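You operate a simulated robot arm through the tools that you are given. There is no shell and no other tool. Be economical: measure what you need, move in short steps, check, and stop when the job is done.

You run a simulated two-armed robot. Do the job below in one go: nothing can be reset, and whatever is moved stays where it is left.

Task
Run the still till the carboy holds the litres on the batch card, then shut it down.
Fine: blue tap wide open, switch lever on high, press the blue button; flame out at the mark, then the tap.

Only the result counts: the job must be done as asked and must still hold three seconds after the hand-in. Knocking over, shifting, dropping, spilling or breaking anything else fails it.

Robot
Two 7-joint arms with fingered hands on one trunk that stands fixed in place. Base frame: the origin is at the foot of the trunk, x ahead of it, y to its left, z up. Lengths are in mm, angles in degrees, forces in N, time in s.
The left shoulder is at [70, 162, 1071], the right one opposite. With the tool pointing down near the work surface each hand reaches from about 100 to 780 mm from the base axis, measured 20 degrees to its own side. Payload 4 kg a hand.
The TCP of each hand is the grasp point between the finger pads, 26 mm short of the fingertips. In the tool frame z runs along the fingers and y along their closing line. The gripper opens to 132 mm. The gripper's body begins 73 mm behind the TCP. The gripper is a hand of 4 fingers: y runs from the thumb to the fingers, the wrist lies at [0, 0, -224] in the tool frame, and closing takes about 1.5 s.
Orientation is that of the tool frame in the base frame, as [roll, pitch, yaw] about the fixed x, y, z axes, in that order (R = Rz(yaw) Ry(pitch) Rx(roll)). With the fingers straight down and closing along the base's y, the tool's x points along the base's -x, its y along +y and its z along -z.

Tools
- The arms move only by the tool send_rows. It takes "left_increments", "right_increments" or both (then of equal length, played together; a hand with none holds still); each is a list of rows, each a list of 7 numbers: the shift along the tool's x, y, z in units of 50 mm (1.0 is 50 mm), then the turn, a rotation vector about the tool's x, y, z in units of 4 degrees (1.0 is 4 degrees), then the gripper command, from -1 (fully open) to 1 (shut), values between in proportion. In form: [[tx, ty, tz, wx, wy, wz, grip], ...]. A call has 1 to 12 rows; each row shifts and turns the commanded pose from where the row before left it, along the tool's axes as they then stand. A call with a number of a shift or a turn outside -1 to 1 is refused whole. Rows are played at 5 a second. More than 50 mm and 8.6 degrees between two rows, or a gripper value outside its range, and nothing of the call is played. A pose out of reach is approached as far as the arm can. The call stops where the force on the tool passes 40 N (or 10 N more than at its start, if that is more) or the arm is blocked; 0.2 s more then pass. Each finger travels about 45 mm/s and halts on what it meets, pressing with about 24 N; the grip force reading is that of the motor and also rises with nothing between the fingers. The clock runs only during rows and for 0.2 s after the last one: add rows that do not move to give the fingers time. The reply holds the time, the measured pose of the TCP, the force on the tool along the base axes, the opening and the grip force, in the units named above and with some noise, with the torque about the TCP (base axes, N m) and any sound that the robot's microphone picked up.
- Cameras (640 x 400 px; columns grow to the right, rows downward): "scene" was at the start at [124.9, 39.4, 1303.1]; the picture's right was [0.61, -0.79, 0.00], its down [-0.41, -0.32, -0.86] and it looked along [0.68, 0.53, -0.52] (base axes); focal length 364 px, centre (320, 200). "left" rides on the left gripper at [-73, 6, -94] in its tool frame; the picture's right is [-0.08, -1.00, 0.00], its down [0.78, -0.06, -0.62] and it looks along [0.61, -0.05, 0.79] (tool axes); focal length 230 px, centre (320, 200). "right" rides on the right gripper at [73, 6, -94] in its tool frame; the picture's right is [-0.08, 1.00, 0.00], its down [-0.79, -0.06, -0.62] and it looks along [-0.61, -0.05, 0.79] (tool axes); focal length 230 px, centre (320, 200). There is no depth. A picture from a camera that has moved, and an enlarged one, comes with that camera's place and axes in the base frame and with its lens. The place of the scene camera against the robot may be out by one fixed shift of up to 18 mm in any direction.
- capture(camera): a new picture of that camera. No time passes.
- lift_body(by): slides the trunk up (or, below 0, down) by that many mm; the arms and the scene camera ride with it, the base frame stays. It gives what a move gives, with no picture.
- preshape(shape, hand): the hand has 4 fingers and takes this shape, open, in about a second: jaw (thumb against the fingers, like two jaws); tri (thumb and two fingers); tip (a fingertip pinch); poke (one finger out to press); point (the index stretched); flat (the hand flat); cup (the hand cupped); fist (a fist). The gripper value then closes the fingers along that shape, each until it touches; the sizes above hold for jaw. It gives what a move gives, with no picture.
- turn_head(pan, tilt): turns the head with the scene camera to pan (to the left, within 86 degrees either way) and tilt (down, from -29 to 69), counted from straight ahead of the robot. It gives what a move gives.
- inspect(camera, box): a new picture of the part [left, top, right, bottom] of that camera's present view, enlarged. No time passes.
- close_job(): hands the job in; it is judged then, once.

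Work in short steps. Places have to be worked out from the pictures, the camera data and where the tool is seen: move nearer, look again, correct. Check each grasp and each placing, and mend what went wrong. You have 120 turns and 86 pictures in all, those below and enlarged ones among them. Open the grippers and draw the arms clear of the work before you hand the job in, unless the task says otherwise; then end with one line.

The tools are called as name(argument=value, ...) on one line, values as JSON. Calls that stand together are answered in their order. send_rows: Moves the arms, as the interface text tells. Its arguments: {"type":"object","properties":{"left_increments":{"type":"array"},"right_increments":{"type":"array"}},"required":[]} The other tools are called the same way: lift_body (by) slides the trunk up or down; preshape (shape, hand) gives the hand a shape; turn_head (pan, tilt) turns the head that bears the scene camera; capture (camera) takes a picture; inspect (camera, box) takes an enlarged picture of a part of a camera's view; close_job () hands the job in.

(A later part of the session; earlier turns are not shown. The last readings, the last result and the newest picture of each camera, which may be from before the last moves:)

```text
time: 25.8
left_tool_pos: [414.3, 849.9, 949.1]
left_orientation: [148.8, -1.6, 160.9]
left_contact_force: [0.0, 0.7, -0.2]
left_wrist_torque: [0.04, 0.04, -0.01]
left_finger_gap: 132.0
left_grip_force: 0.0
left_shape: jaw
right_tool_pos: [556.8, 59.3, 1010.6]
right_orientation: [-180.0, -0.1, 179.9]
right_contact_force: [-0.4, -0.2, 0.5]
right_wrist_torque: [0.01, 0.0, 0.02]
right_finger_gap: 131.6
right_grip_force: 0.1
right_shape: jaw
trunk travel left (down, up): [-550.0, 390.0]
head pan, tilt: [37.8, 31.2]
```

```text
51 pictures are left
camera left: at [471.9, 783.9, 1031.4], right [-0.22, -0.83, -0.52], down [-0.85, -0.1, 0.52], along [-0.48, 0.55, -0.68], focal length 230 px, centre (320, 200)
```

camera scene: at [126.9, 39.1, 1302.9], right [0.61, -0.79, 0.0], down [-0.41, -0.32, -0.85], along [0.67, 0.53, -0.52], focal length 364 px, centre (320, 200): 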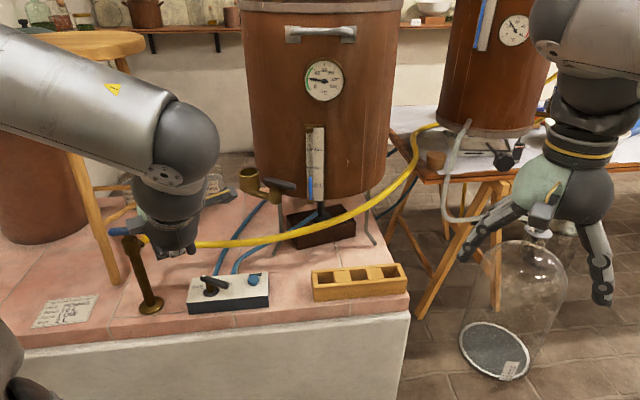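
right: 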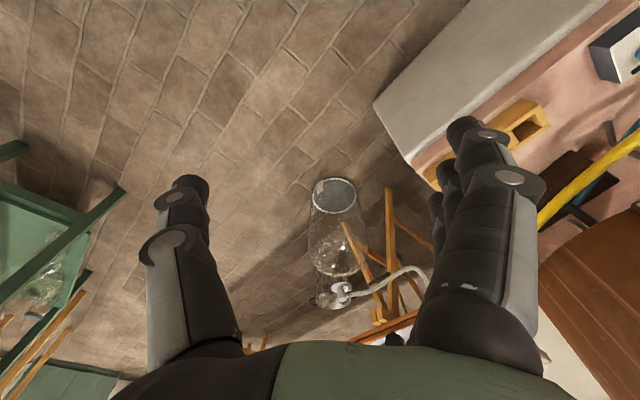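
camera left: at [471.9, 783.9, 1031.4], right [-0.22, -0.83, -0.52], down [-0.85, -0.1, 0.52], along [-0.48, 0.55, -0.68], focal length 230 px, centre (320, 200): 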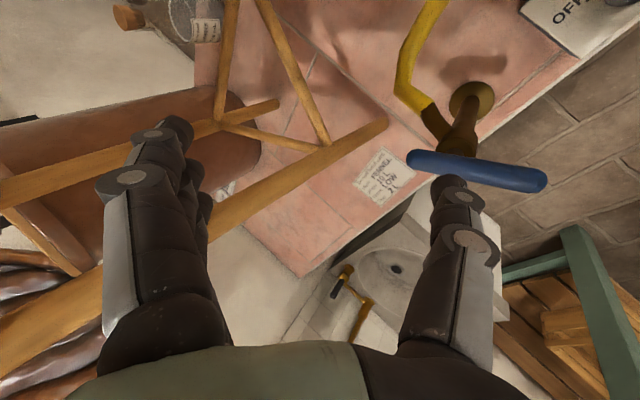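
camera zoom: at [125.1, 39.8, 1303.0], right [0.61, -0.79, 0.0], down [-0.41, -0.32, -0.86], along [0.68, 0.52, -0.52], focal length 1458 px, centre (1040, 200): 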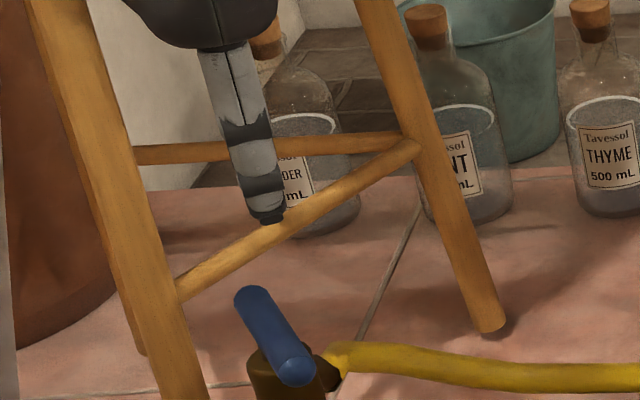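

The view is much cleaner: the lone thumb tip is at ≈(399,805,887), and the handle centre is near (382,789,830) with end A at about 80°. I move the thumb to the −x side of A, lower it, and check.

send_rows(left_increments=[[0.479, 0.085, 0.051, 0, 0, 0, -1], [0.479, 0.085, 0.051, 0, 0, 0, -1], [0, -0.378, 0.624, 0, 0, 0, -1], [0, -0.378, 0.624, 0, 0, 0, -1], [0, 0, 0, 0, 0, 0, -1]])

inspect(camera="scene", box=[80, 190, 208, 270])

capture(camera="left")

```text
time: 27.0
left_tool_pos: [368.5, 873.1, 879.1]
left_orientation: [148.8, -1.6, 160.9]
left_contact_force: [-5.2, -12.7, 4.6]
left_wrist_torque: [0.51, -0.06, 0.34]
left_finger_gap: 130.9
left_grip_force: 0.1
left_shape: jaw
right_tool_pos: [556.0, 55.8, 1010.4]
right_orientation: [179.9, 0.0, 179.9]
right_contact_force: [0.0, 0.0, 0.3]
right_wrist_torque: [0.04, 0.02, 0.02]
right_finger_gap: 131.9
right_grip_force: 0.0
right_shape: jaw
trunk travel left (down, up): [-550.0, 390.0]
head pan, tilt: [37.8, 31.2]
```

```text
5.00 times, centred on (144, 230) of scene
camera zoom: at [123.6, 36.5, 1303.3], right [0.61, -0.79, 0.0], down [-0.41, -0.32, -0.86], along [0.68, 0.53, -0.52], focal length 1822 px, centre (1200, 50)
```

zoom: 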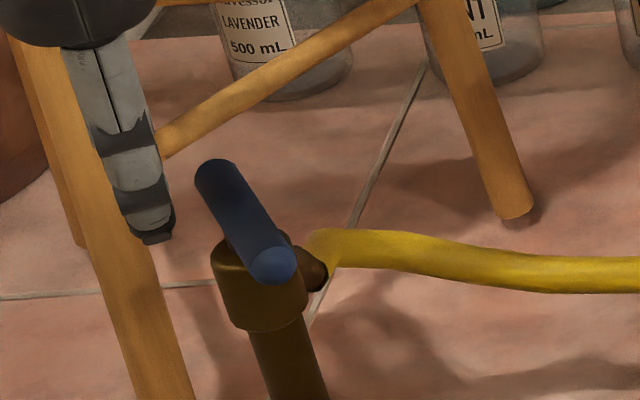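

```text
49 pictures are left
camera left: at [425.9, 807.3, 960.9], right [-0.22, -0.83, -0.52], down [-0.85, -0.1, 0.52], along [-0.48, 0.56, -0.68], focal length 230 px, centre (320, 200)
```

left: 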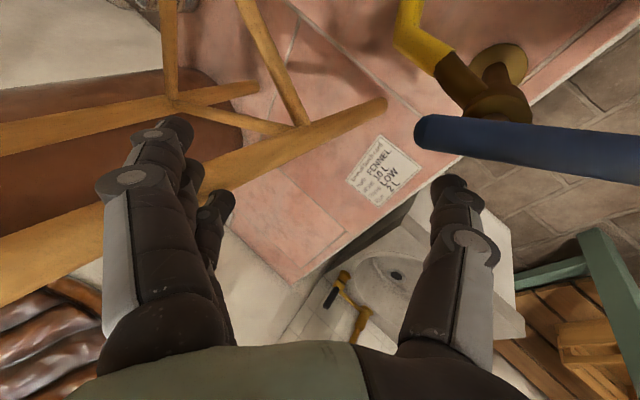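

There's a 13 N reading: one of the far fingers is touching the stool leg. I back straight off and partly close the jaw so the fingers don't reach so far.

send_rows(left_increments=[[-0.32, -0.268, -0.162, 0, 0, 0, -1], [0, 0.1, -0.165, 0, 0, 0, -0.6], [0, 0, 0, 0, 0, 0, -0.3], [0, 0, 0, 0, 0, 0, -0.1], [0, 0, 0, 0, 0, 0, -0.1], [0, 0, 0, 0, 0, 0, -0.1]])

capture(camera="scene")

capture(camera="left")

```text
time: 28.4
left_tool_pos: [379.5, 852.9, 886.2]
left_orientation: [148.6, -1.6, 160.9]
left_contact_force: [0.1, -0.7, -0.1]
left_wrist_torque: [0.0, 0.0, 0.02]
left_finger_gap: 73.3
left_grip_force: 0.1
left_shape: jaw
right_tool_pos: [555.8, 57.7, 1009.7]
right_orientation: [-179.9, 0.0, 179.9]
right_contact_force: [0.2, 0.5, -0.2]
right_wrist_torque: [0.0, -0.01, -0.02]
right_finger_gap: 131.8
right_grip_force: 0.1
right_shape: jaw
trunk travel left (down, up): [-550.0, 390.0]
head pan, tilt: [37.8, 31.2]
```

```text
48 pictures are left
camera scene: at [125.1, 39.4, 1303.0], right [0.61, -0.79, 0.0], down [-0.41, -0.32, -0.86], along [0.68, 0.53, -0.52], focal length 364 px, centre (320, 200)
```

scene: 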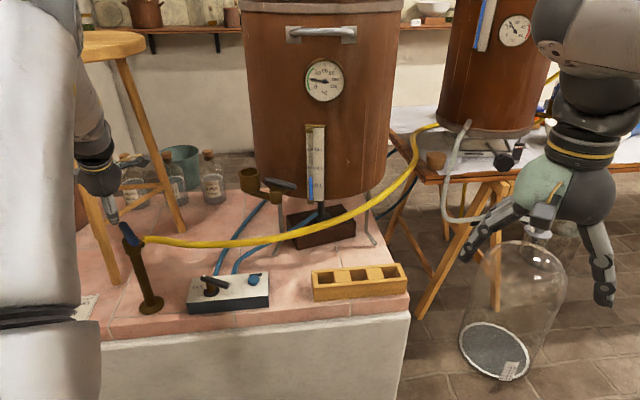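

```text
47 pictures are left
camera left: at [436.3, 788.0, 968.4], right [-0.22, -0.83, -0.52], down [-0.85, -0.1, 0.52], along [-0.48, 0.55, -0.68], focal length 230 px, centre (320, 200)
```

left: 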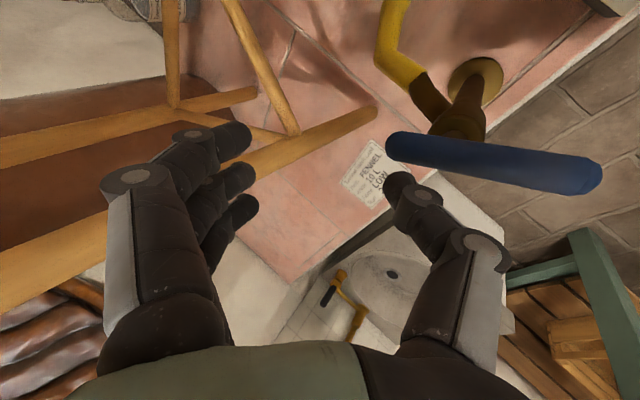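

The stool hasn't moved, and the thumb tip is now at ≈(371,828,845) with the fingers well clear of the leg. I shift it left of the bar end, lower it, and push A clockwise.

send_rows(left_increments=[[0.246, -0.073, -0.044, 0, 0, 0, -0.1], [0, -0.311, 0.513, 0, 0, 0, -0.1], [-0.232, 0.055, 0.033, 0, 0, 0, -0.1], [-0.232, 0.055, 0.033, 0, 0, 0, -0.1], [-0.212, 0.026, 0.016, 0, 0, 0, -0.1], [0, 0, 0, 0, 0, 0, -0.1]])

capture(camera="left")

```text
time: 29.9
left_tool_pos: [389.5, 854.5, 859.7]
left_orientation: [148.1, -3.2, 162.0]
left_contact_force: [-25.8, 13.3, 13.2]
left_wrist_torque: [0.01, 0.89, -0.89]
left_finger_gap: 63.7
left_grip_force: 0.1
left_shape: jaw
right_tool_pos: [555.4, 52.5, 1011.2]
right_orientation: [-180.0, 0.1, 179.5]
right_contact_force: [-0.4, 0.4, -0.6]
right_wrist_torque: [0.0, 0.03, -0.03]
right_finger_gap: 131.9
right_grip_force: 0.1
right_shape: jaw
trunk travel left (down, up): [-550.0, 390.0]
head pan, tilt: [37.8, 31.2]
stopped in row 6 (left hand): the force on the tool passed its limit at 40 N (the readings are from after the stop); the commanded pose is now the measured one
```

```text
46 pictures are left
camera left: at [450.3, 788.0, 939.3], right [-0.22, -0.82, -0.53], down [-0.84, -0.13, 0.53], along [-0.5, 0.56, -0.66], focal length 230 px, centre (320, 200)
```

left: 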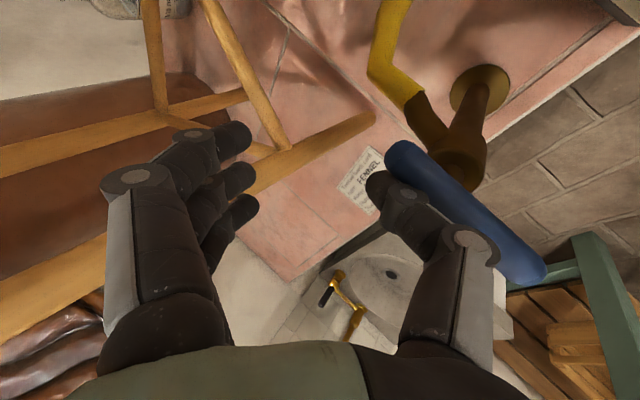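

The bar is at about 47°, 90° from its start, and the push stalled at 40 N. One more short push confirms whether this is the stop.

send_rows(left_increments=[[-0.15, -0.07, -0.042, 0, 0, 0, -0.1], [-0.1, -0.05, -0.03, 0, 0, 0, -0.1]])

capture(camera="left")

inspect(camera="scene", box=[80, 190, 208, 270])

```text
time: 30.5
left_tool_pos: [391.3, 851.3, 859.2]
left_orientation: [147.6, -3.9, 162.7]
left_contact_force: [-20.2, 17.0, 11.2]
left_wrist_torque: [0.17, 0.7, -0.62]
left_finger_gap: 60.9
left_grip_force: 0.1
left_shape: jaw
right_tool_pos: [556.2, 52.3, 1009.5]
right_orientation: [180.0, 0.0, 179.4]
right_contact_force: [0.0, -0.3, -0.4]
right_wrist_torque: [0.04, 0.02, 0.05]
right_finger_gap: 132.1
right_grip_force: 0.0
right_shape: jaw
trunk travel left (down, up): [-550.0, 390.0]
head pan, tilt: [37.8, 31.2]
stopped in row 2 (left hand): the force on the tool passed its limit at 43 N (the readings are from after the stop); the commanded pose is now the measured one
```

```text
45 pictures are left
camera left: at [452.5, 785.0, 937.9], right [-0.21, -0.82, -0.54], down [-0.83, -0.14, 0.54], along [-0.52, 0.56, -0.65], focal length 230 px, centre (320, 200)
```

left: 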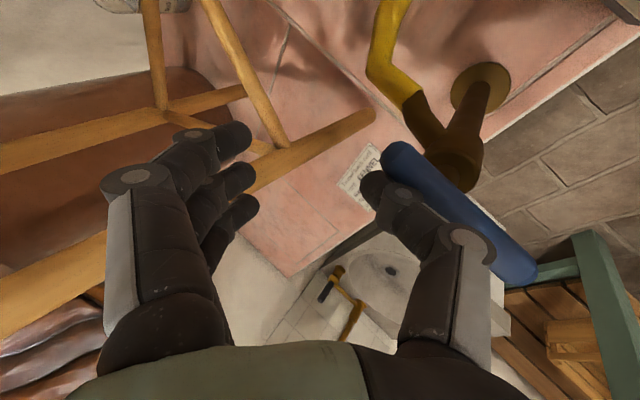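

```text
5.00 times, centred on (144, 230) of scene
camera zoom: at [124.3, 38.2, 1303.2], right [0.61, -0.79, 0.0], down [-0.41, -0.32, -0.86], along [0.68, 0.52, -0.52], focal length 1822 px, centre (1200, 50)
```

zoom: 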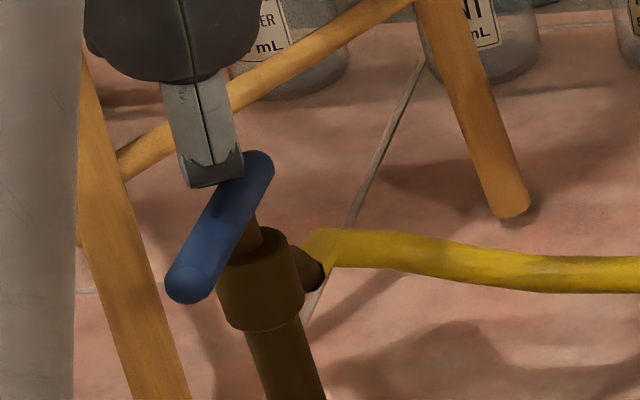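

The handle is at a hard stop about 93° round, so the blue tap is wide open. I lift clear and move over to the switch box, keeping above the yellow hose, then look.

send_rows(left_increments=[[0.153, 0.064, 0.038, 0, 0, 0, -0.1], [0, 0.414, -0.684, 0, 0, 0, -0.1], [0, 0.414, -0.684, 0, 0, 0, -0.1], [-0.523, -0.63, -0.226, 0, 0, 0, -0.1], [-0.523, -0.63, -0.226, 0, 0, 0, -0.1], [-0.523, -0.63, -0.226, 0, 0, 0, -0.1], [-0.523, -0.63, -0.226, 0, 0, 0, -0.1], [-0.523, -0.63, -0.226, 0, 0, 0, -0.1], [-0.523, -0.63, -0.226, 0, 0, 0, -0.1]])

capture(camera="left")

capture(camera="scene")

```text
time: 32.5
left_tool_pos: [478.5, 616.2, 884.7]
left_orientation: [148.1, -3.5, 162.3]
left_contact_force: [-0.9, 0.2, 0.4]
left_wrist_torque: [0.04, -0.03, 0.04]
left_finger_gap: 72.5
left_grip_force: 0.0
left_shape: jaw
right_tool_pos: [557.5, 54.7, 1009.7]
right_orientation: [180.0, -0.1, 179.5]
right_contact_force: [-0.4, -0.5, -0.3]
right_wrist_torque: [0.0, 0.01, 0.01]
right_finger_gap: 132.1
right_grip_force: 0.1
right_shape: jaw
trunk travel left (down, up): [-550.0, 390.0]
head pan, tilt: [37.8, 31.2]
```

```text
43 pictures are left
camera left: at [539.7, 550.1, 963.5], right [-0.21, -0.82, -0.53], down [-0.83, -0.13, 0.54], along [-0.51, 0.56, -0.65], focal length 230 px, centre (320, 200)
```

left: 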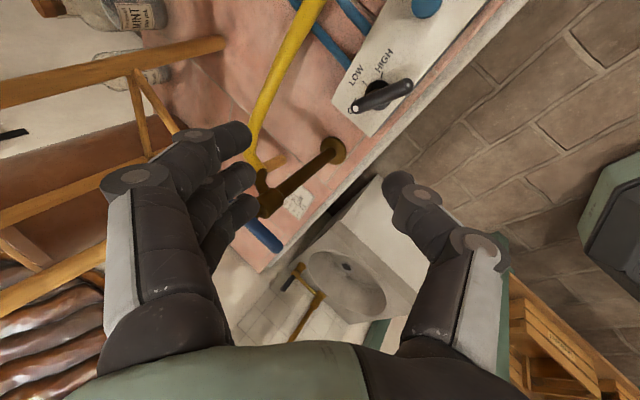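

```text
42 pictures are left
camera scene: at [125.8, 38.8, 1303.0], right [0.61, -0.79, 0.0], down [-0.41, -0.32, -0.86], along [0.67, 0.53, -0.52], focal length 364 px, centre (320, 200)
```

scene: 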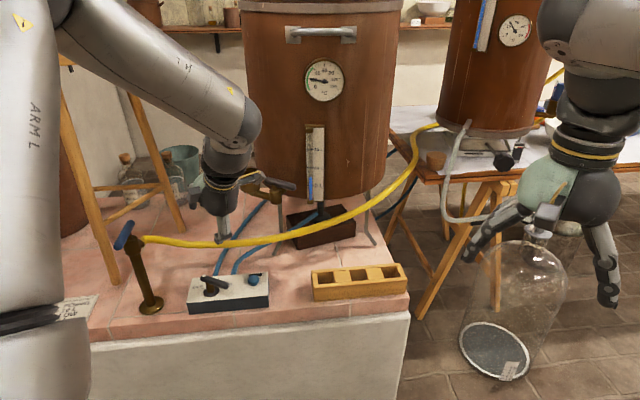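

The yellow hose passes just behind the box at about (575,715,715), so the far fingers must stay close in. The lever post is ≈(488,686), its tail end ≈(497,633,667) and the button ≈(562,613,652). I tilt the hand to about 55° and close the jaw further so that only the thumb leads.

send_rows(left_increments=[[0, 0, 0, -1, 0, 0, 0.1], [0, 0, 0, -1, 0, 0, 0.3], [0, 0, 0, -1, 0, 0, 0.4], [0, 0, 0, -1, 0, 0, 0.4], [0, 0, 0, -1, 0, 0, 0.4], [0, 0, 0, -1, 0, 0, 0.4]])

capture(camera="left")

inspect(camera="scene", box=[160, 130, 320, 330])

```text
time: 33.9
left_tool_pos: [482.2, 616.7, 886.4]
left_orientation: [124.0, -3.4, 162.2]
left_contact_force: [-0.2, 0.5, -0.8]
left_wrist_torque: [0.0, 0.02, -0.02]
left_finger_gap: 40.0
left_grip_force: 0.1
left_shape: jaw
right_tool_pos: [557.8, 54.8, 1009.7]
right_orientation: [180.0, -0.2, 179.5]
right_contact_force: [0.2, 0.1, -0.3]
right_wrist_torque: [0.02, 0.0, 0.01]
right_finger_gap: 132.1
right_grip_force: 0.1
right_shape: jaw
trunk travel left (down, up): [-550.0, 390.0]
head pan, tilt: [37.8, 31.2]
```

```text
41 pictures are left
camera left: at [532.6, 523.3, 939.2], right [-0.14, -0.54, -0.83], down [-0.9, -0.29, 0.34], along [-0.42, 0.79, -0.44], focal length 230 px, centre (320, 200)
```

left: 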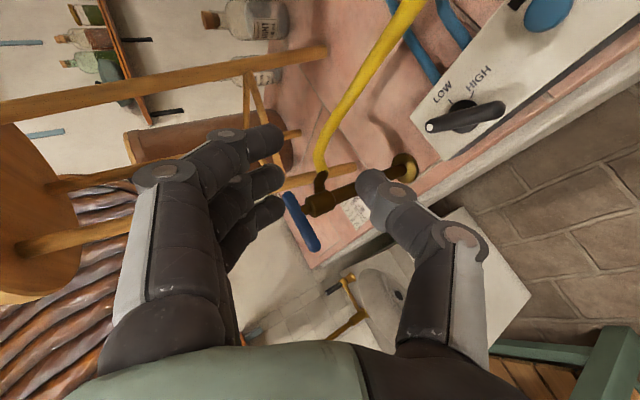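

```text
2.00 times, centred on (240, 230) of scene
camera zoom: at [125.5, 39.4, 1303.0], right [0.61, -0.79, 0.0], down [-0.41, -0.32, -0.86], along [0.67, 0.53, -0.52], focal length 729 px, centre (480, 140)
```

zoom: 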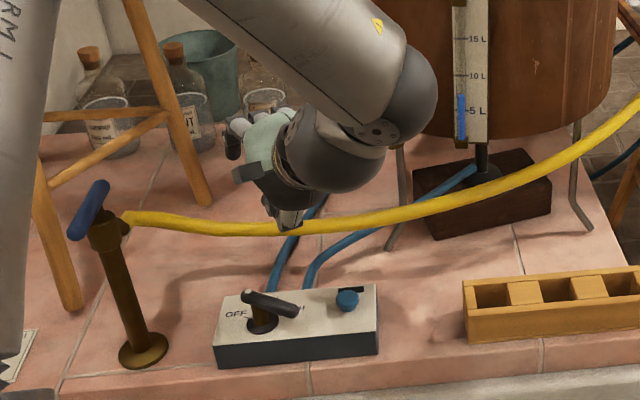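

Thumb tip is now at ≈(483,619,849) and the fingers are about 48 mm higher. I move above the starting point on the button side of the lever's tail and check.

send_rows(left_increments=[[-0.231, -0.551, 0.72, 0, 0, 0, 0.4], [-0.231, -0.551, 0.72, 0, 0, 0, 0.4], [-0.231, -0.551, 0.72, 0, 0, 0, 0.4]])

capture(camera="left")

inspect(camera="scene", box=[160, 210, 300, 330])

```text
time: 34.7
left_tool_pos: [520.5, 653.2, 753.1]
left_orientation: [124.1, -3.4, 162.3]
left_contact_force: [-0.7, -0.5, 0.0]
left_wrist_torque: [0.01, 0.01, 0.0]
left_finger_gap: 40.0
left_grip_force: 0.1
left_shape: jaw
right_tool_pos: [557.0, 55.6, 1008.8]
right_orientation: [180.0, -0.1, 179.5]
right_contact_force: [0.5, 0.8, 0.9]
right_wrist_torque: [-0.03, 0.05, -0.02]
right_finger_gap: 131.9
right_grip_force: 0.0
right_shape: jaw
trunk travel left (down, up): [-550.0, 390.0]
head pan, tilt: [37.8, 31.2]
```

```text
39 pictures are left
camera left: at [569.6, 560.1, 806.5], right [-0.14, -0.54, -0.83], down [-0.9, -0.29, 0.34], along [-0.42, 0.79, -0.44], focal length 230 px, centre (320, 200)
```

left: 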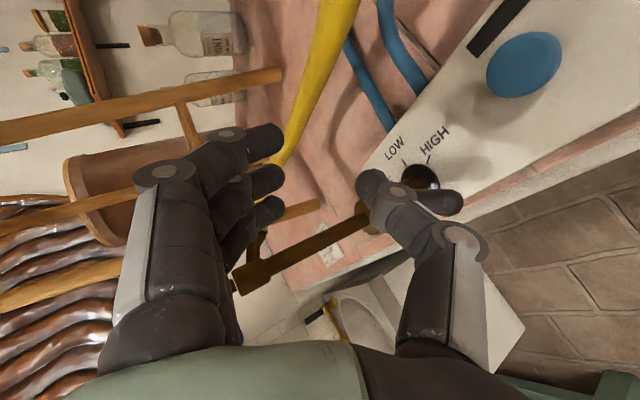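

```text
3.33 times, centred on (230, 270) of scene
camera zoom: at [126.3, 40.3, 1302.9], right [0.61, -0.79, 0.0], down [-0.41, -0.32, -0.85], along [0.67, 0.52, -0.52], focal length 1215 px, centre (620, -33)
```

zoom: 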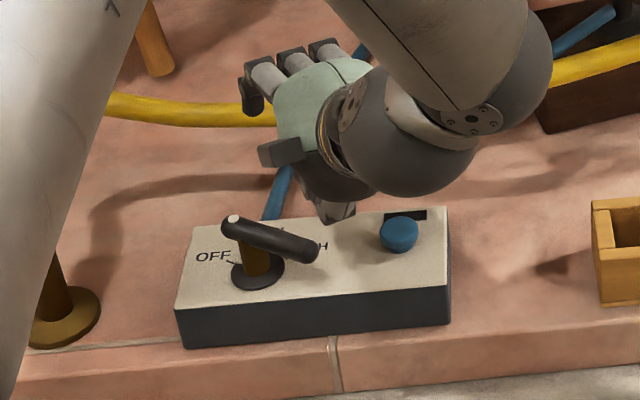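

The thumb lies almost level, pointing about 72°, parallel to the lever's tail, which works well for sweeping it. I lower it beside the tail to z≈655 and check for contact.

send_rows(left_increments=[[-0.037, -0.514, 0.347, 0, 0, 0, 0.4], [-0.037, -0.514, 0.347, 0, 0, 0, 0.4]])

capture(camera="left")

inspect(camera="scene", box=[160, 210, 300, 330])

```text
time: 35.3
left_tool_pos: [511.1, 652.4, 719.8]
left_orientation: [124.1, -3.3, 162.2]
left_contact_force: [0.1, 0.9, -0.3]
left_wrist_torque: [-0.04, 0.02, 0.0]
left_finger_gap: 40.0
left_grip_force: 0.0
left_shape: jaw
left hand out of reach, approached as far as the arm can: row 2
right_tool_pos: [556.2, 54.3, 1010.3]
right_orientation: [-180.0, 0.0, 179.6]
right_contact_force: [0.0, -0.1, 0.0]
right_wrist_torque: [-0.02, -0.02, 0.01]
right_finger_gap: 132.1
right_grip_force: 0.1
right_shape: jaw
trunk travel left (down, up): [-550.0, 390.0]
head pan, tilt: [37.8, 31.2]
```

```text
37 pictures are left
camera left: at [562.0, 558.6, 774.0], right [-0.14, -0.54, -0.83], down [-0.9, -0.28, 0.34], along [-0.42, 0.79, -0.45], focal length 230 px, centre (320, 200)
```

left: 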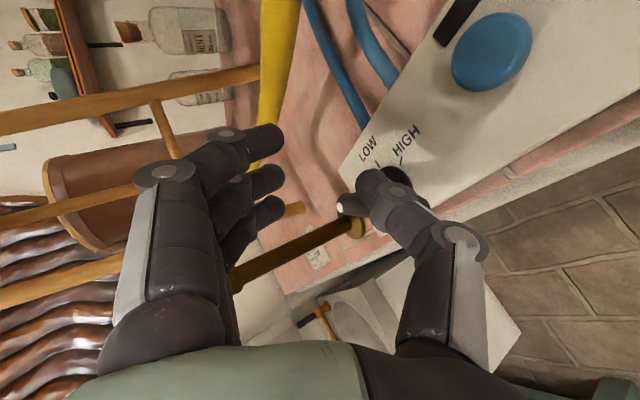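

```text
3.33 times, centred on (230, 270) of scene
camera zoom: at [124.2, 39.0, 1303.2], right [0.61, -0.79, 0.0], down [-0.41, -0.32, -0.86], along [0.68, 0.53, -0.52], focal length 1215 px, centre (620, -33)
```

zoom: 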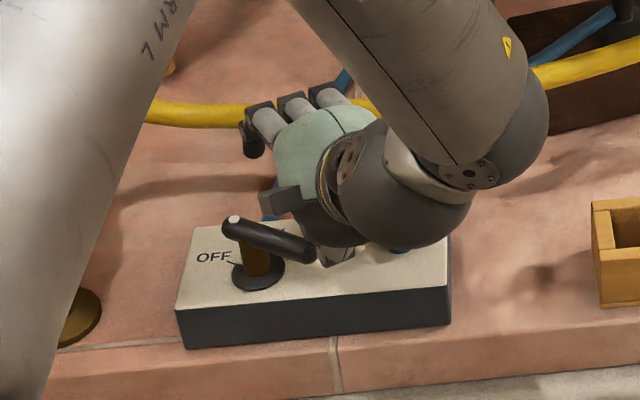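

I've hit a reach limit this low. I raise the hand and lower the trunk by the same amount, so the arm works in a better range.

send_rows(left_increments=[[0.052, 0.72, -0.485, 0, 0, 0, 0.4], [0.052, 0.72, -0.485, 0, 0, 0, 0.4], [0.052, 0.72, -0.485, 0, 0, 0, 0.4]])

lift_body(by=-120)

capture(camera="scene")

```text
time: 36.1
left_tool_pos: [512.6, 652.6, 851.4]
left_orientation: [124.0, -3.4, 162.2]
left_contact_force: [0.6, -0.1, -0.9]
left_wrist_torque: [-0.01, 0.01, 0.0]
left_finger_gap: 40.0
left_grip_force: 0.1
left_shape: jaw
right_tool_pos: [555.3, 54.3, 1010.6]
right_orientation: [179.9, 0.1, 179.5]
right_contact_force: [0.5, 0.1, -0.2]
right_wrist_torque: [-0.01, 0.02, 0.0]
right_finger_gap: 131.9
right_grip_force: 0.1
right_shape: jaw
trunk travel left (down, up): [-550.0, 390.0]
head pan, tilt: [37.8, 31.2]
```

```text
time: 37.6
left_tool_pos: [514.2, 651.8, 730.6]
left_orientation: [124.0, -3.4, 162.4]
left_contact_force: [0.1, 0.4, -0.4]
left_wrist_torque: [0.02, 0.0, 0.04]
left_finger_gap: 39.9
left_grip_force: 0.0
left_shape: jaw
right_tool_pos: [555.7, 54.2, 889.3]
right_orientation: [-180.0, 0.0, 179.6]
right_contact_force: [0.1, 0.3, 0.3]
right_wrist_torque: [-0.01, 0.01, -0.02]
right_finger_gap: 131.9
right_grip_force: 0.0
right_shape: jaw
trunk travel left (down, up): [-430.0, 510.0]
head pan, tilt: [37.8, 31.2]
```

```text
35 pictures are left
camera scene: at [124.7, 39.3, 1183.1], right [0.61, -0.79, 0.0], down [-0.41, -0.32, -0.86], along [0.68, 0.53, -0.52], focal length 364 px, centre (320, 200)
```

scene: 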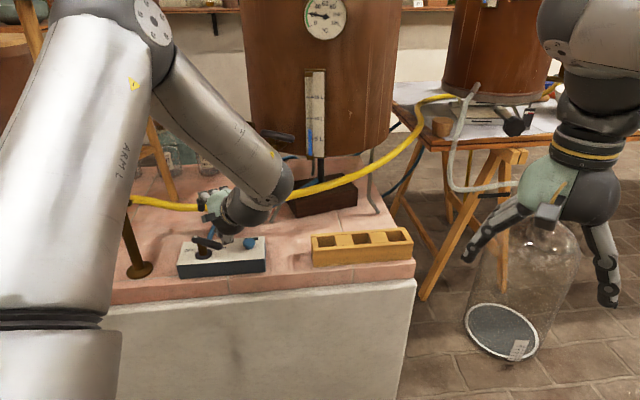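

Room now. I lower beside the tail and begin sweeping it toward −x (first to LOW's side).

send_rows(left_increments=[[-0.097, -0.33, 0.225, 0, 0, 0, 0.4], [-0.097, -0.33, 0.225, 0, 0, 0, 0.4], [0, 0, 0, 0, 0, 0, 0.4]])

inspect(camera="scene", box=[150, 190, 290, 290])

capture(camera="left")

```text
time: 38.4
left_tool_pos: [518.4, 651.8, 691.1]
left_orientation: [124.0, -3.4, 162.3]
left_contact_force: [0.0, -0.2, -0.3]
left_wrist_torque: [0.0, -0.01, -0.01]
left_finger_gap: 39.5
left_grip_force: 0.0
left_shape: jaw
right_tool_pos: [556.6, 54.5, 890.1]
right_orientation: [-179.9, 0.0, 179.5]
right_contact_force: [-0.4, -0.2, 0.3]
right_wrist_torque: [0.0, 0.01, -0.01]
right_finger_gap: 132.0
right_grip_force: 0.2
right_shape: jaw
trunk travel left (down, up): [-430.0, 510.0]
head pan, tilt: [37.8, 31.2]
```

```text
4.00 times, centred on (220, 240) of scene
camera zoom: at [125.0, 39.3, 1183.1], right [0.61, -0.79, 0.0], down [-0.41, -0.32, -0.86], along [0.68, 0.53, -0.52], focal length 1458 px, centre (720, 40)
```

zoom: 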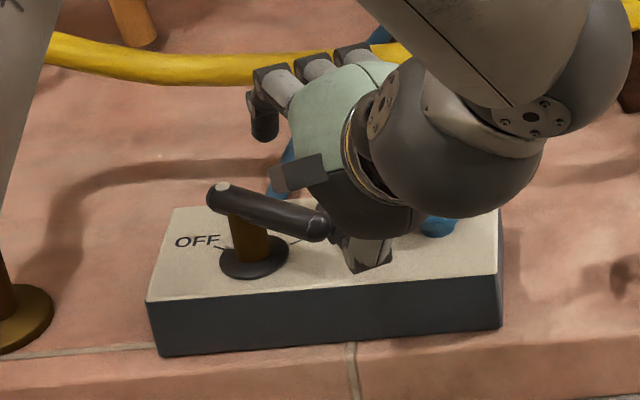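

```text
33 pictures are left
camera left: at [569.1, 558.8, 744.6], right [-0.14, -0.54, -0.83], down [-0.9, -0.29, 0.34], along [-0.42, 0.79, -0.44], focal length 230 px, centre (320, 200)
```

left: 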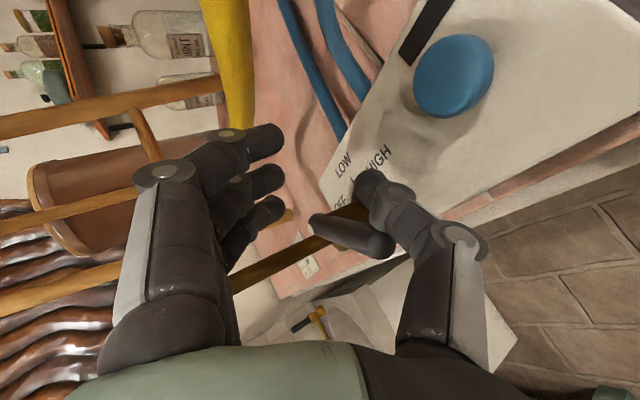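

The thumb sits on the button side of the tail, at bar height. I sweep it.

send_rows(left_increments=[[0.174, -0.075, -0.111, 0, 0, 0, 0.4], [0.174, -0.075, -0.111, 0, 0, 0, 0.4], [0.174, -0.075, -0.111, 0, 0, 0, 0.4], [0.22, -0.0, -0.0, 0, 0, 0, 0.4], [0, 0, 0, 0, 0, 0, 0.4]])

inspect(camera="scene", box=[150, 190, 290, 290])

```text
time: 39.6
left_tool_pos: [479.1, 642.0, 691.8]
left_orientation: [124.0, -3.3, 162.2]
left_contact_force: [0.3, -0.4, 0.4]
left_wrist_torque: [0.01, 0.0, 0.05]
left_finger_gap: 39.8
left_grip_force: 0.0
left_shape: jaw
right_tool_pos: [558.3, 55.3, 888.2]
right_orientation: [180.0, -0.1, 179.4]
right_contact_force: [0.0, -0.2, -0.9]
right_wrist_torque: [0.02, 0.04, 0.03]
right_finger_gap: 131.7
right_grip_force: 0.0
right_shape: jaw
trunk travel left (down, up): [-430.0, 510.0]
head pan, tilt: [37.8, 31.2]
```

```text
4.00 times, centred on (220, 240) of scene
camera zoom: at [125.1, 39.3, 1183.0], right [0.61, -0.79, 0.0], down [-0.41, -0.32, -0.86], along [0.68, 0.53, -0.52], focal length 1458 px, centre (720, 40)
```

zoom: 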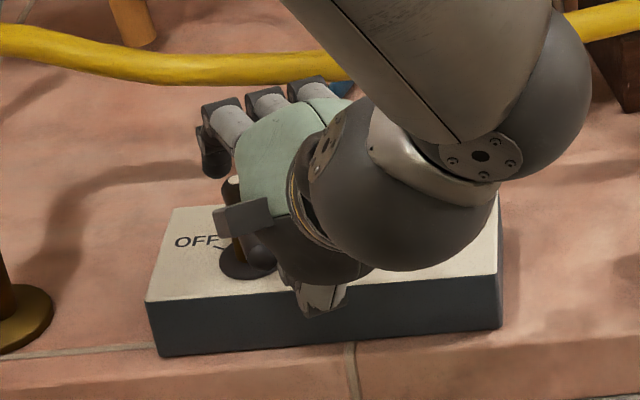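

The lever is turning with almost no resistance. I continue the arc toward HIGH.

send_rows(left_increments=[[0.215, -0.027, -0.04, 0, 0, 0, 0.4], [0.204, 0.045, 0.068, 0, 0, 0, 0.4], [0.204, 0.045, 0.068, 0, 0, 0, 0.4], [0.137, 0.093, 0.137, 0, 0, 0, 0.4], [0.137, 0.093, 0.137, 0, 0, 0, 0.4], [0, 0, 0, 0, 0, 0, 0.4]])

inspect(camera="scene", box=[150, 190, 290, 290])

capture(camera="left")

```text
time: 41.0
left_tool_pos: [441.5, 677.9, 695.6]
left_orientation: [124.1, -3.4, 162.4]
left_contact_force: [0.5, 0.1, 0.1]
left_wrist_torque: [-0.02, -0.03, 0.02]
left_finger_gap: 39.9
left_grip_force: 0.0
left_shape: jaw
right_tool_pos: [557.4, 54.0, 889.7]
right_orientation: [-180.0, -0.1, 179.4]
right_contact_force: [0.5, -0.2, -0.1]
right_wrist_torque: [-0.01, -0.01, 0.01]
right_finger_gap: 131.9
right_grip_force: 0.0
right_shape: jaw
trunk travel left (down, up): [-430.0, 510.0]
head pan, tilt: [37.8, 31.2]
```

```text
4.00 times, centred on (220, 240) of scene
camera zoom: at [125.1, 39.2, 1183.0], right [0.61, -0.79, 0.0], down [-0.41, -0.32, -0.86], along [0.68, 0.53, -0.52], focal length 1458 px, centre (720, 40)
```

zoom: 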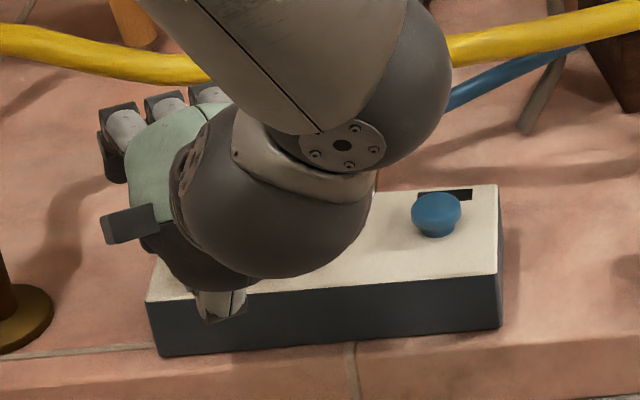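

```text
30 pictures are left
camera left: at [492.5, 584.2, 748.5], right [-0.14, -0.54, -0.83], down [-0.9, -0.29, 0.34], along [-0.42, 0.79, -0.44], focal length 230 px, centre (320, 200)
```

left: 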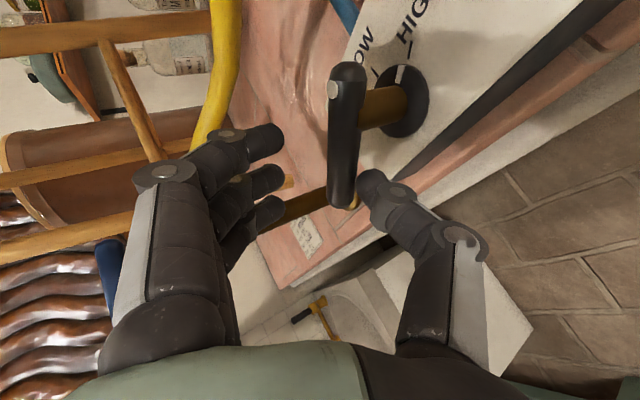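

The lever's tail is nearly round: the dot end points at about −4° and HIGH should be near −16°. I push the tail a little further.

send_rows(left_increments=[[0.05, 0.085, 0.126, 0, 0, 0, 0.4], [0.025, 0.043, 0.063, 0, 0, 0, 0.4], [0, 0, 0, 0, 0, 0, 0.4]])

capture(camera="left")

```text
time: 41.8
left_tool_pos: [443.2, 689.6, 694.6]
left_orientation: [124.1, -3.4, 162.3]
left_contact_force: [-0.9, -5.9, -4.0]
left_wrist_torque: [-0.21, -0.01, 0.06]
left_finger_gap: 44.9
left_grip_force: 0.1
left_shape: jaw
right_tool_pos: [557.1, 54.3, 889.4]
right_orientation: [-180.0, -0.1, 179.6]
right_contact_force: [0.6, -0.2, -0.2]
right_wrist_torque: [-0.01, 0.0, -0.02]
right_finger_gap: 131.8
right_grip_force: 0.0
right_shape: jaw
trunk travel left (down, up): [-430.0, 510.0]
head pan, tilt: [37.8, 31.2]
```

```text
29 pictures are left
camera left: at [493.2, 596.1, 748.2], right [-0.14, -0.54, -0.83], down [-0.9, -0.29, 0.34], along [-0.42, 0.79, -0.44], focal length 230 px, centre (320, 200)
```

left: 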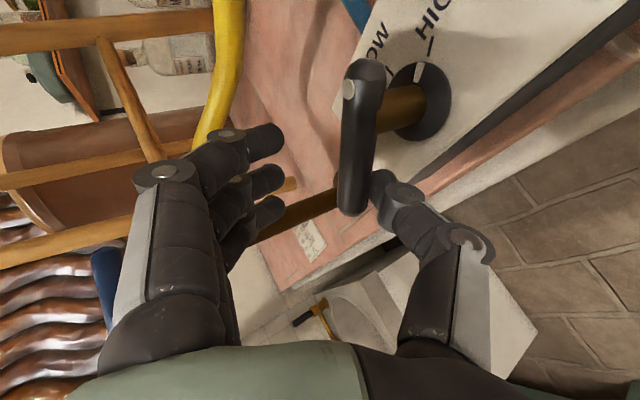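

The lever now resists at about 6 N. I zoom in on the pointer mark against the HIGH tick.

inspect(camera="left", box=[330, 0, 490, 150])

```text
2.67 times, centred on (410, 75) of left
camera zoom: at [493.2, 596.1, 748.2], right [-0.14, -0.54, -0.83], down [-0.9, -0.29, 0.34], along [-0.42, 0.79, -0.44], focal length 614 px, centre (80, 533)
```

zoom: 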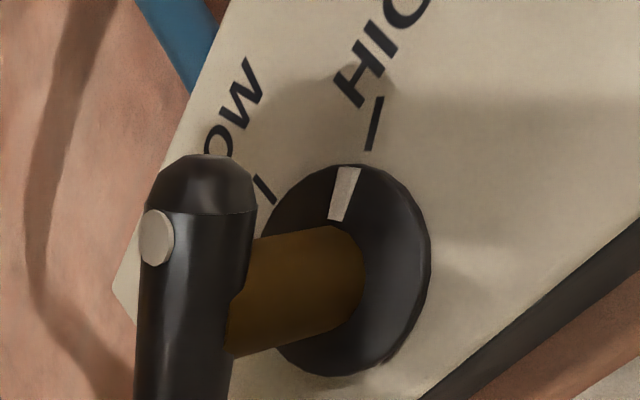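

The pointer is still some 12° short of the HIGH tick. I push the tail further.

send_rows(left_increments=[[0.05, 0.085, 0.126, 0, 0, 0, 0.4], [0.05, 0.085, 0.126, 0, 0, 0, 0.4], [0, 0, 0, 0, 0, 0, 0.4]])

inspect(camera="left", box=[330, 0, 490, 150])

```text
time: 42.6
left_tool_pos: [442.0, 706.1, 693.7]
left_orientation: [124.2, -3.3, 162.2]
left_contact_force: [-1.0, -12.2, -8.3]
left_wrist_torque: [-0.29, -0.05, 0.07]
left_finger_gap: 50.5
left_grip_force: 0.1
left_shape: jaw
right_tool_pos: [557.7, 54.8, 890.0]
right_orientation: [180.0, -0.2, 179.5]
right_contact_force: [0.5, -0.6, -0.6]
right_wrist_torque: [-0.01, -0.01, 0.01]
right_finger_gap: 132.0
right_grip_force: 0.1
right_shape: jaw
trunk travel left (down, up): [-430.0, 510.0]
head pan, tilt: [37.8, 31.2]
```

```text
2.67 times, centred on (410, 75) of left
camera zoom: at [493.2, 612.8, 747.9], right [-0.14, -0.54, -0.83], down [-0.9, -0.28, 0.34], along [-0.42, 0.79, -0.44], focal length 614 px, centre (80, 533)
```

zoom: 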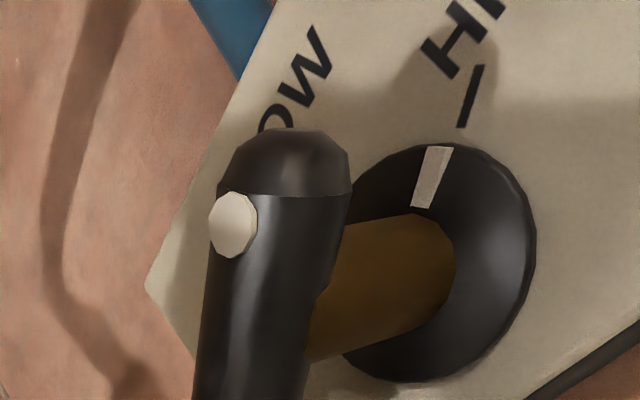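

The force also points downward, so the thumb is wedging under the bar rather than pushing it. I back off, rise 11 mm and push again at bar height.

send_rows(left_increments=[[-0.122, -0.213, -0.316, 0, 0, 0, 0.4], [0.013, 0.183, -0.123, 0, 0, 0, 0.4], [0, 0, 0, 0, 0, 0, 0.4], [0.061, 0.106, 0.158, 0, 0, 0, 0.4], [0.061, 0.106, 0.158, 0, 0, 0, 0.4], [0.061, 0.106, 0.158, 0, 0, 0, 0.4], [0, 0, 0, 0, 0, 0, 0.4]])

capture(camera="left")

```text
time: 44.2
left_tool_pos: [445.9, 712.3, 706.7]
left_orientation: [124.4, -3.2, 162.1]
left_contact_force: [0.1, -36.2, -9.8]
left_wrist_torque: [-1.27, -0.16, 0.4]
left_finger_gap: 60.3
left_grip_force: 0.0
left_shape: jaw
right_tool_pos: [557.4, 52.9, 889.4]
right_orientation: [179.9, -0.1, 179.5]
right_contact_force: [0.2, 0.6, 0.2]
right_wrist_torque: [-0.03, 0.02, 0.0]
right_finger_gap: 131.8
right_grip_force: 0.0
right_shape: jaw
trunk travel left (down, up): [-430.0, 510.0]
head pan, tilt: [37.8, 31.2]
```

```text
26 pictures are left
camera left: at [495.5, 619.9, 760.3], right [-0.14, -0.55, -0.83], down [-0.9, -0.28, 0.34], along [-0.42, 0.79, -0.45], focal length 230 px, centre (320, 200)
```

left: 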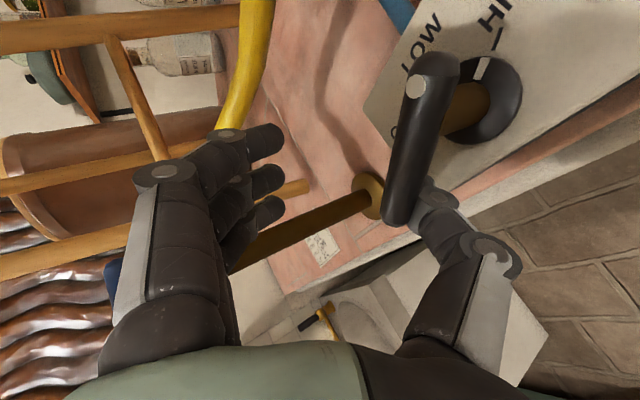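

That's a firm 36 N with no further rotation, so the lever is at its HIGH end stop. I withdraw, rise, and move over to the blue button.

send_rows(left_increments=[[-0.183, -0.319, -0.473, 0, 0, 0, 0.4], [0.036, 0.5, -0.335, 0, 0, 0, 0.4], [0.036, 0.5, -0.335, 0, 0, 0, 0.4], [-0.88, -0.088, -0.13, 0, 0, 0, 0.4], [-0.88, -0.088, -0.13, 0, 0, 0, 0.4], [-0.88, -0.088, -0.13, 0, 0, 0, 0.4]])

capture(camera="left")

capture(camera="scene")

```text
time: 45.6
left_tool_pos: [559.1, 623.3, 757.3]
left_orientation: [124.0, -3.5, 162.3]
left_contact_force: [0.5, 0.1, -0.1]
left_wrist_torque: [0.0, 0.03, 0.01]
left_finger_gap: 40.0
left_grip_force: 0.0
left_shape: jaw
right_tool_pos: [558.8, 55.6, 889.6]
right_orientation: [180.0, -0.1, 179.5]
right_contact_force: [0.3, 0.4, 0.1]
right_wrist_torque: [0.01, 0.03, 0.01]
right_finger_gap: 131.8
right_grip_force: 0.1
right_shape: jaw
trunk travel left (down, up): [-430.0, 510.0]
head pan, tilt: [37.8, 31.2]
```

```text
25 pictures are left
camera left: at [610.4, 528.7, 811.6], right [-0.14, -0.54, -0.83], down [-0.89, -0.29, 0.34], along [-0.42, 0.79, -0.44], focal length 230 px, centre (320, 200)
```

left: 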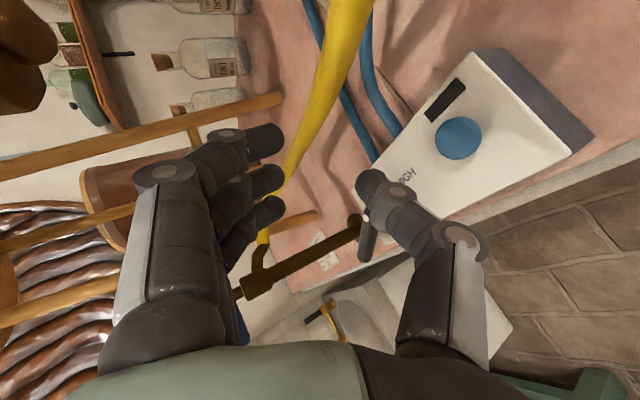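

```text
24 pictures are left
camera scene: at [126.3, 39.0, 1182.9], right [0.61, -0.79, 0.0], down [-0.41, -0.32, -0.85], along [0.67, 0.53, -0.52], focal length 364 px, centre (320, 200)
```

scene: 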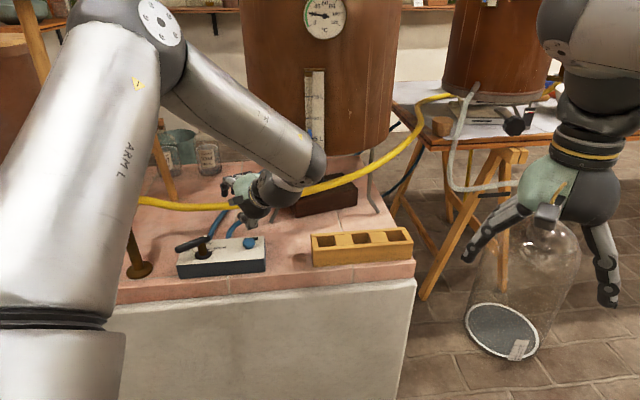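

Button centre ≈(567,613,653), thumb tip ≈(560,626,720), and the hose is about 45 mm clear of the fingers. I descend and press in small steps.

send_rows(left_increments=[[-0.109, -0.388, 0.23, 0, 0, 0, 0.4], [-0.109, -0.388, 0.23, 0, 0, 0, 0.4], [-0.007, -0.1, 0.067, 0, 0, 0, 0.4], [-0.007, -0.1, 0.067, 0, 0, 0, 0.4], [0, 0, 0, 0, 0, 0, 0.4]])

capture(camera="left")

```text
time: 46.8
left_tool_pos: [567.9, 617.0, 699.7]
left_orientation: [124.0, -3.4, 162.3]
left_contact_force: [0.3, 0.2, -1.0]
left_wrist_torque: [0.0, 0.0, 0.0]
left_finger_gap: 39.8
left_grip_force: 0.0
left_shape: jaw
right_tool_pos: [556.8, 55.7, 889.8]
right_orientation: [-179.9, 0.0, 179.4]
right_contact_force: [-0.1, -0.1, -0.1]
right_wrist_torque: [0.02, -0.03, -0.01]
right_finger_gap: 131.8
right_grip_force: 0.2
right_shape: jaw
trunk travel left (down, up): [-430.0, 510.0]
head pan, tilt: [37.8, 31.2]
```

```text
23 pictures are left
camera left: at [618.6, 523.7, 754.2], right [-0.14, -0.54, -0.83], down [-0.9, -0.29, 0.34], along [-0.42, 0.79, -0.44], focal length 230 px, centre (320, 200)
```

left: 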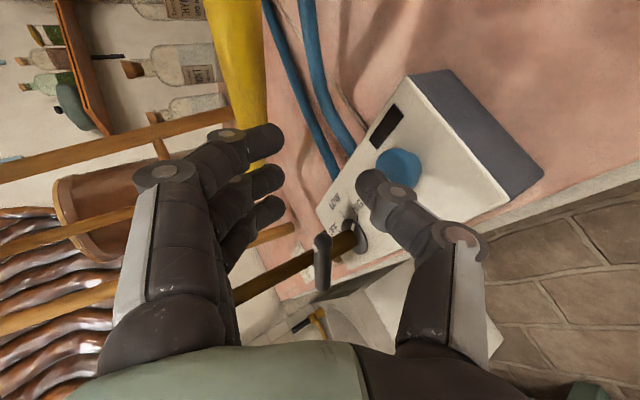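

The tip is just above the button and there's no contact yet. I continue pressing down in 6 mm steps.

send_rows(left_increments=[[-0.09, -0.132, 0.02, 0, 0, 0, 0.4], [-0.007, -0.1, 0.067, 0, 0, 0, 0.4], [-0.007, -0.1, 0.067, 0, 0, 0, 0.4], [0, 0, 0, 0, 0, 0, 0.4]])

```text
time: 47.8
left_tool_pos: [571.0, 612.2, 683.4]
left_orientation: [124.0, -3.2, 162.3]
left_contact_force: [0.4, -1.2, 3.2]
left_wrist_torque: [-0.02, 0.0, 0.03]
left_finger_gap: 38.4
left_grip_force: 0.3
left_shape: jaw
right_tool_pos: [556.5, 54.1, 891.0]
right_orientation: [-180.0, 0.0, 179.6]
right_contact_force: [-0.2, 1.4, -0.9]
right_wrist_torque: [0.01, -0.01, -0.03]
right_finger_gap: 132.0
right_grip_force: 0.1
right_shape: jaw
trunk travel left (down, up): [-430.0, 510.0]
head pan, tilt: [37.8, 31.2]
heard: click
```

A click: the button has fired. I lift off and check the flame and the carboy level.

send_rows(left_increments=[[0.05, 0.69, -0.465, 0, 0, 0, 0.4], [0.05, 0.69, -0.465, 0, 0, 0, 0.4]])

capture(camera="scene")

inspect(camera="scene", box=[490, 325, 554, 365])

```text
time: 48.4
left_tool_pos: [572.9, 614.8, 768.2]
left_orientation: [124.0, -3.4, 162.3]
left_contact_force: [-0.1, -0.2, -0.3]
left_wrist_torque: [0.01, 0.01, 0.0]
left_finger_gap: 39.3
left_grip_force: 0.1
left_shape: jaw
right_tool_pos: [556.1, 53.8, 890.7]
right_orientation: [-180.0, 0.0, 179.5]
right_contact_force: [0.3, 0.1, 0.7]
right_wrist_torque: [-0.01, -0.01, 0.01]
right_finger_gap: 131.7
right_grip_force: 0.1
right_shape: jaw
trunk travel left (down, up): [-430.0, 510.0]
head pan, tilt: [37.8, 31.2]
```

```text
22 pictures are left
camera scene: at [124.3, 38.9, 1183.1], right [0.61, -0.79, 0.0], down [-0.41, -0.32, -0.86], along [0.68, 0.53, -0.52], focal length 364 px, centre (320, 200)
```

scene: 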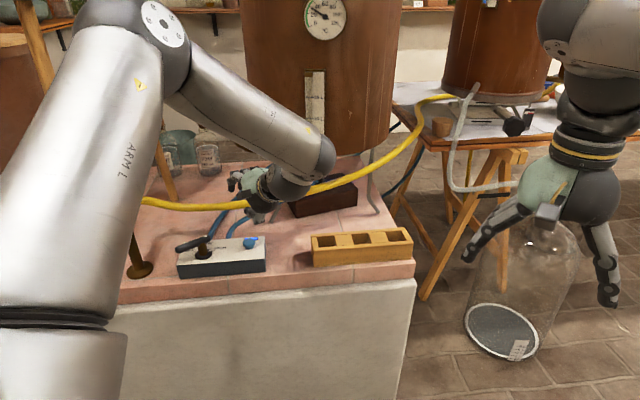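

```text
10.00 times, centred on (522, 345) of scene
camera zoom: at [124.3, 38.9, 1183.1], right [0.61, -0.79, 0.0], down [-0.41, -0.32, -0.86], along [0.68, 0.53, -0.52], focal length 3644 px, centre (-1700, -1250)
```

zoom: 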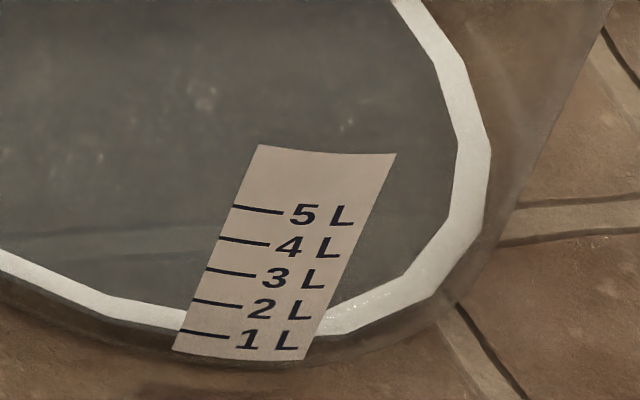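

The flame is lit (the thermometer needle is climbing) and the carboy is still empty. While it heats I bring the hand round to a straight-down pose with the fingers on the −x side, ready to swing the lever back to OFF.

send_rows(left_increments=[[0.766, 0.435, -0.355, 0, 0, 0, 0.4], [0.766, 0.435, -0.355, 0, 0, 0, 0.4], [0.766, 0.435, -0.355, 0, 0, 0, 0.4], [0.766, 0.435, -0.355, 0, 0, 0, 0.4], [0, 0, 0, 1, 0, 0, 0.4], [0, 0, 0, 1, 0, 0, 0.4], [0, 0, 0, 1, 0, 0, 0.4], [0, 0, 0, 1, 0, 0, 0.4], [0, 0, 0, 1, 0, 0, 0.4], [0, 0, 0, 1, 0, 0, 0.4], [0, 0, 0, 1, 0, 0, 0.4], [0, 0, 0, 1, 0, 0, 0.4]])

inspect(camera="scene", box=[490, 325, 554, 365])

```text
time: 51.0
left_tool_pos: [429.9, 618.1, 859.3]
left_orientation: [155.9, -3.1, 162.5]
left_contact_force: [0.2, 0.6, 0.2]
left_wrist_torque: [0.01, -0.01, 0.03]
left_finger_gap: 39.3
left_grip_force: 0.0
left_shape: jaw
left hand out of reach, approached as far as the arm can: row 10, 11, 12
right_tool_pos: [557.7, 54.6, 889.3]
right_orientation: [180.0, -0.1, 179.4]
right_contact_force: [-0.4, 0.4, 0.3]
right_wrist_torque: [-0.03, 0.04, -0.02]
right_finger_gap: 131.5
right_grip_force: 0.0
right_shape: jaw
trunk travel left (down, up): [-430.0, 510.0]
head pan, tilt: [37.8, 31.2]
```

```text
10.00 times, centred on (522, 345) of scene
camera zoom: at [125.1, 39.6, 1183.0], right [0.61, -0.79, 0.0], down [-0.41, -0.32, -0.86], along [0.68, 0.53, -0.52], focal length 3644 px, centre (-1700, -1250)
```

zoom: 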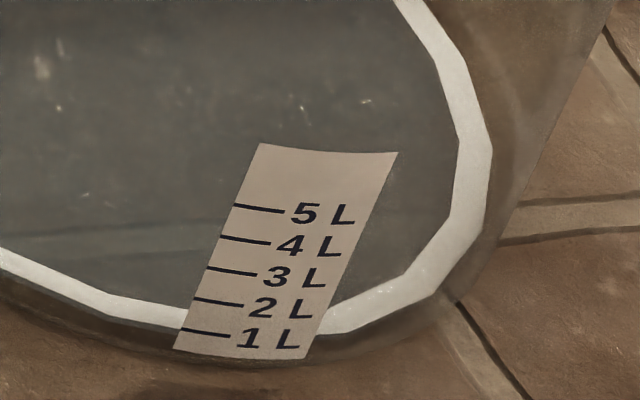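

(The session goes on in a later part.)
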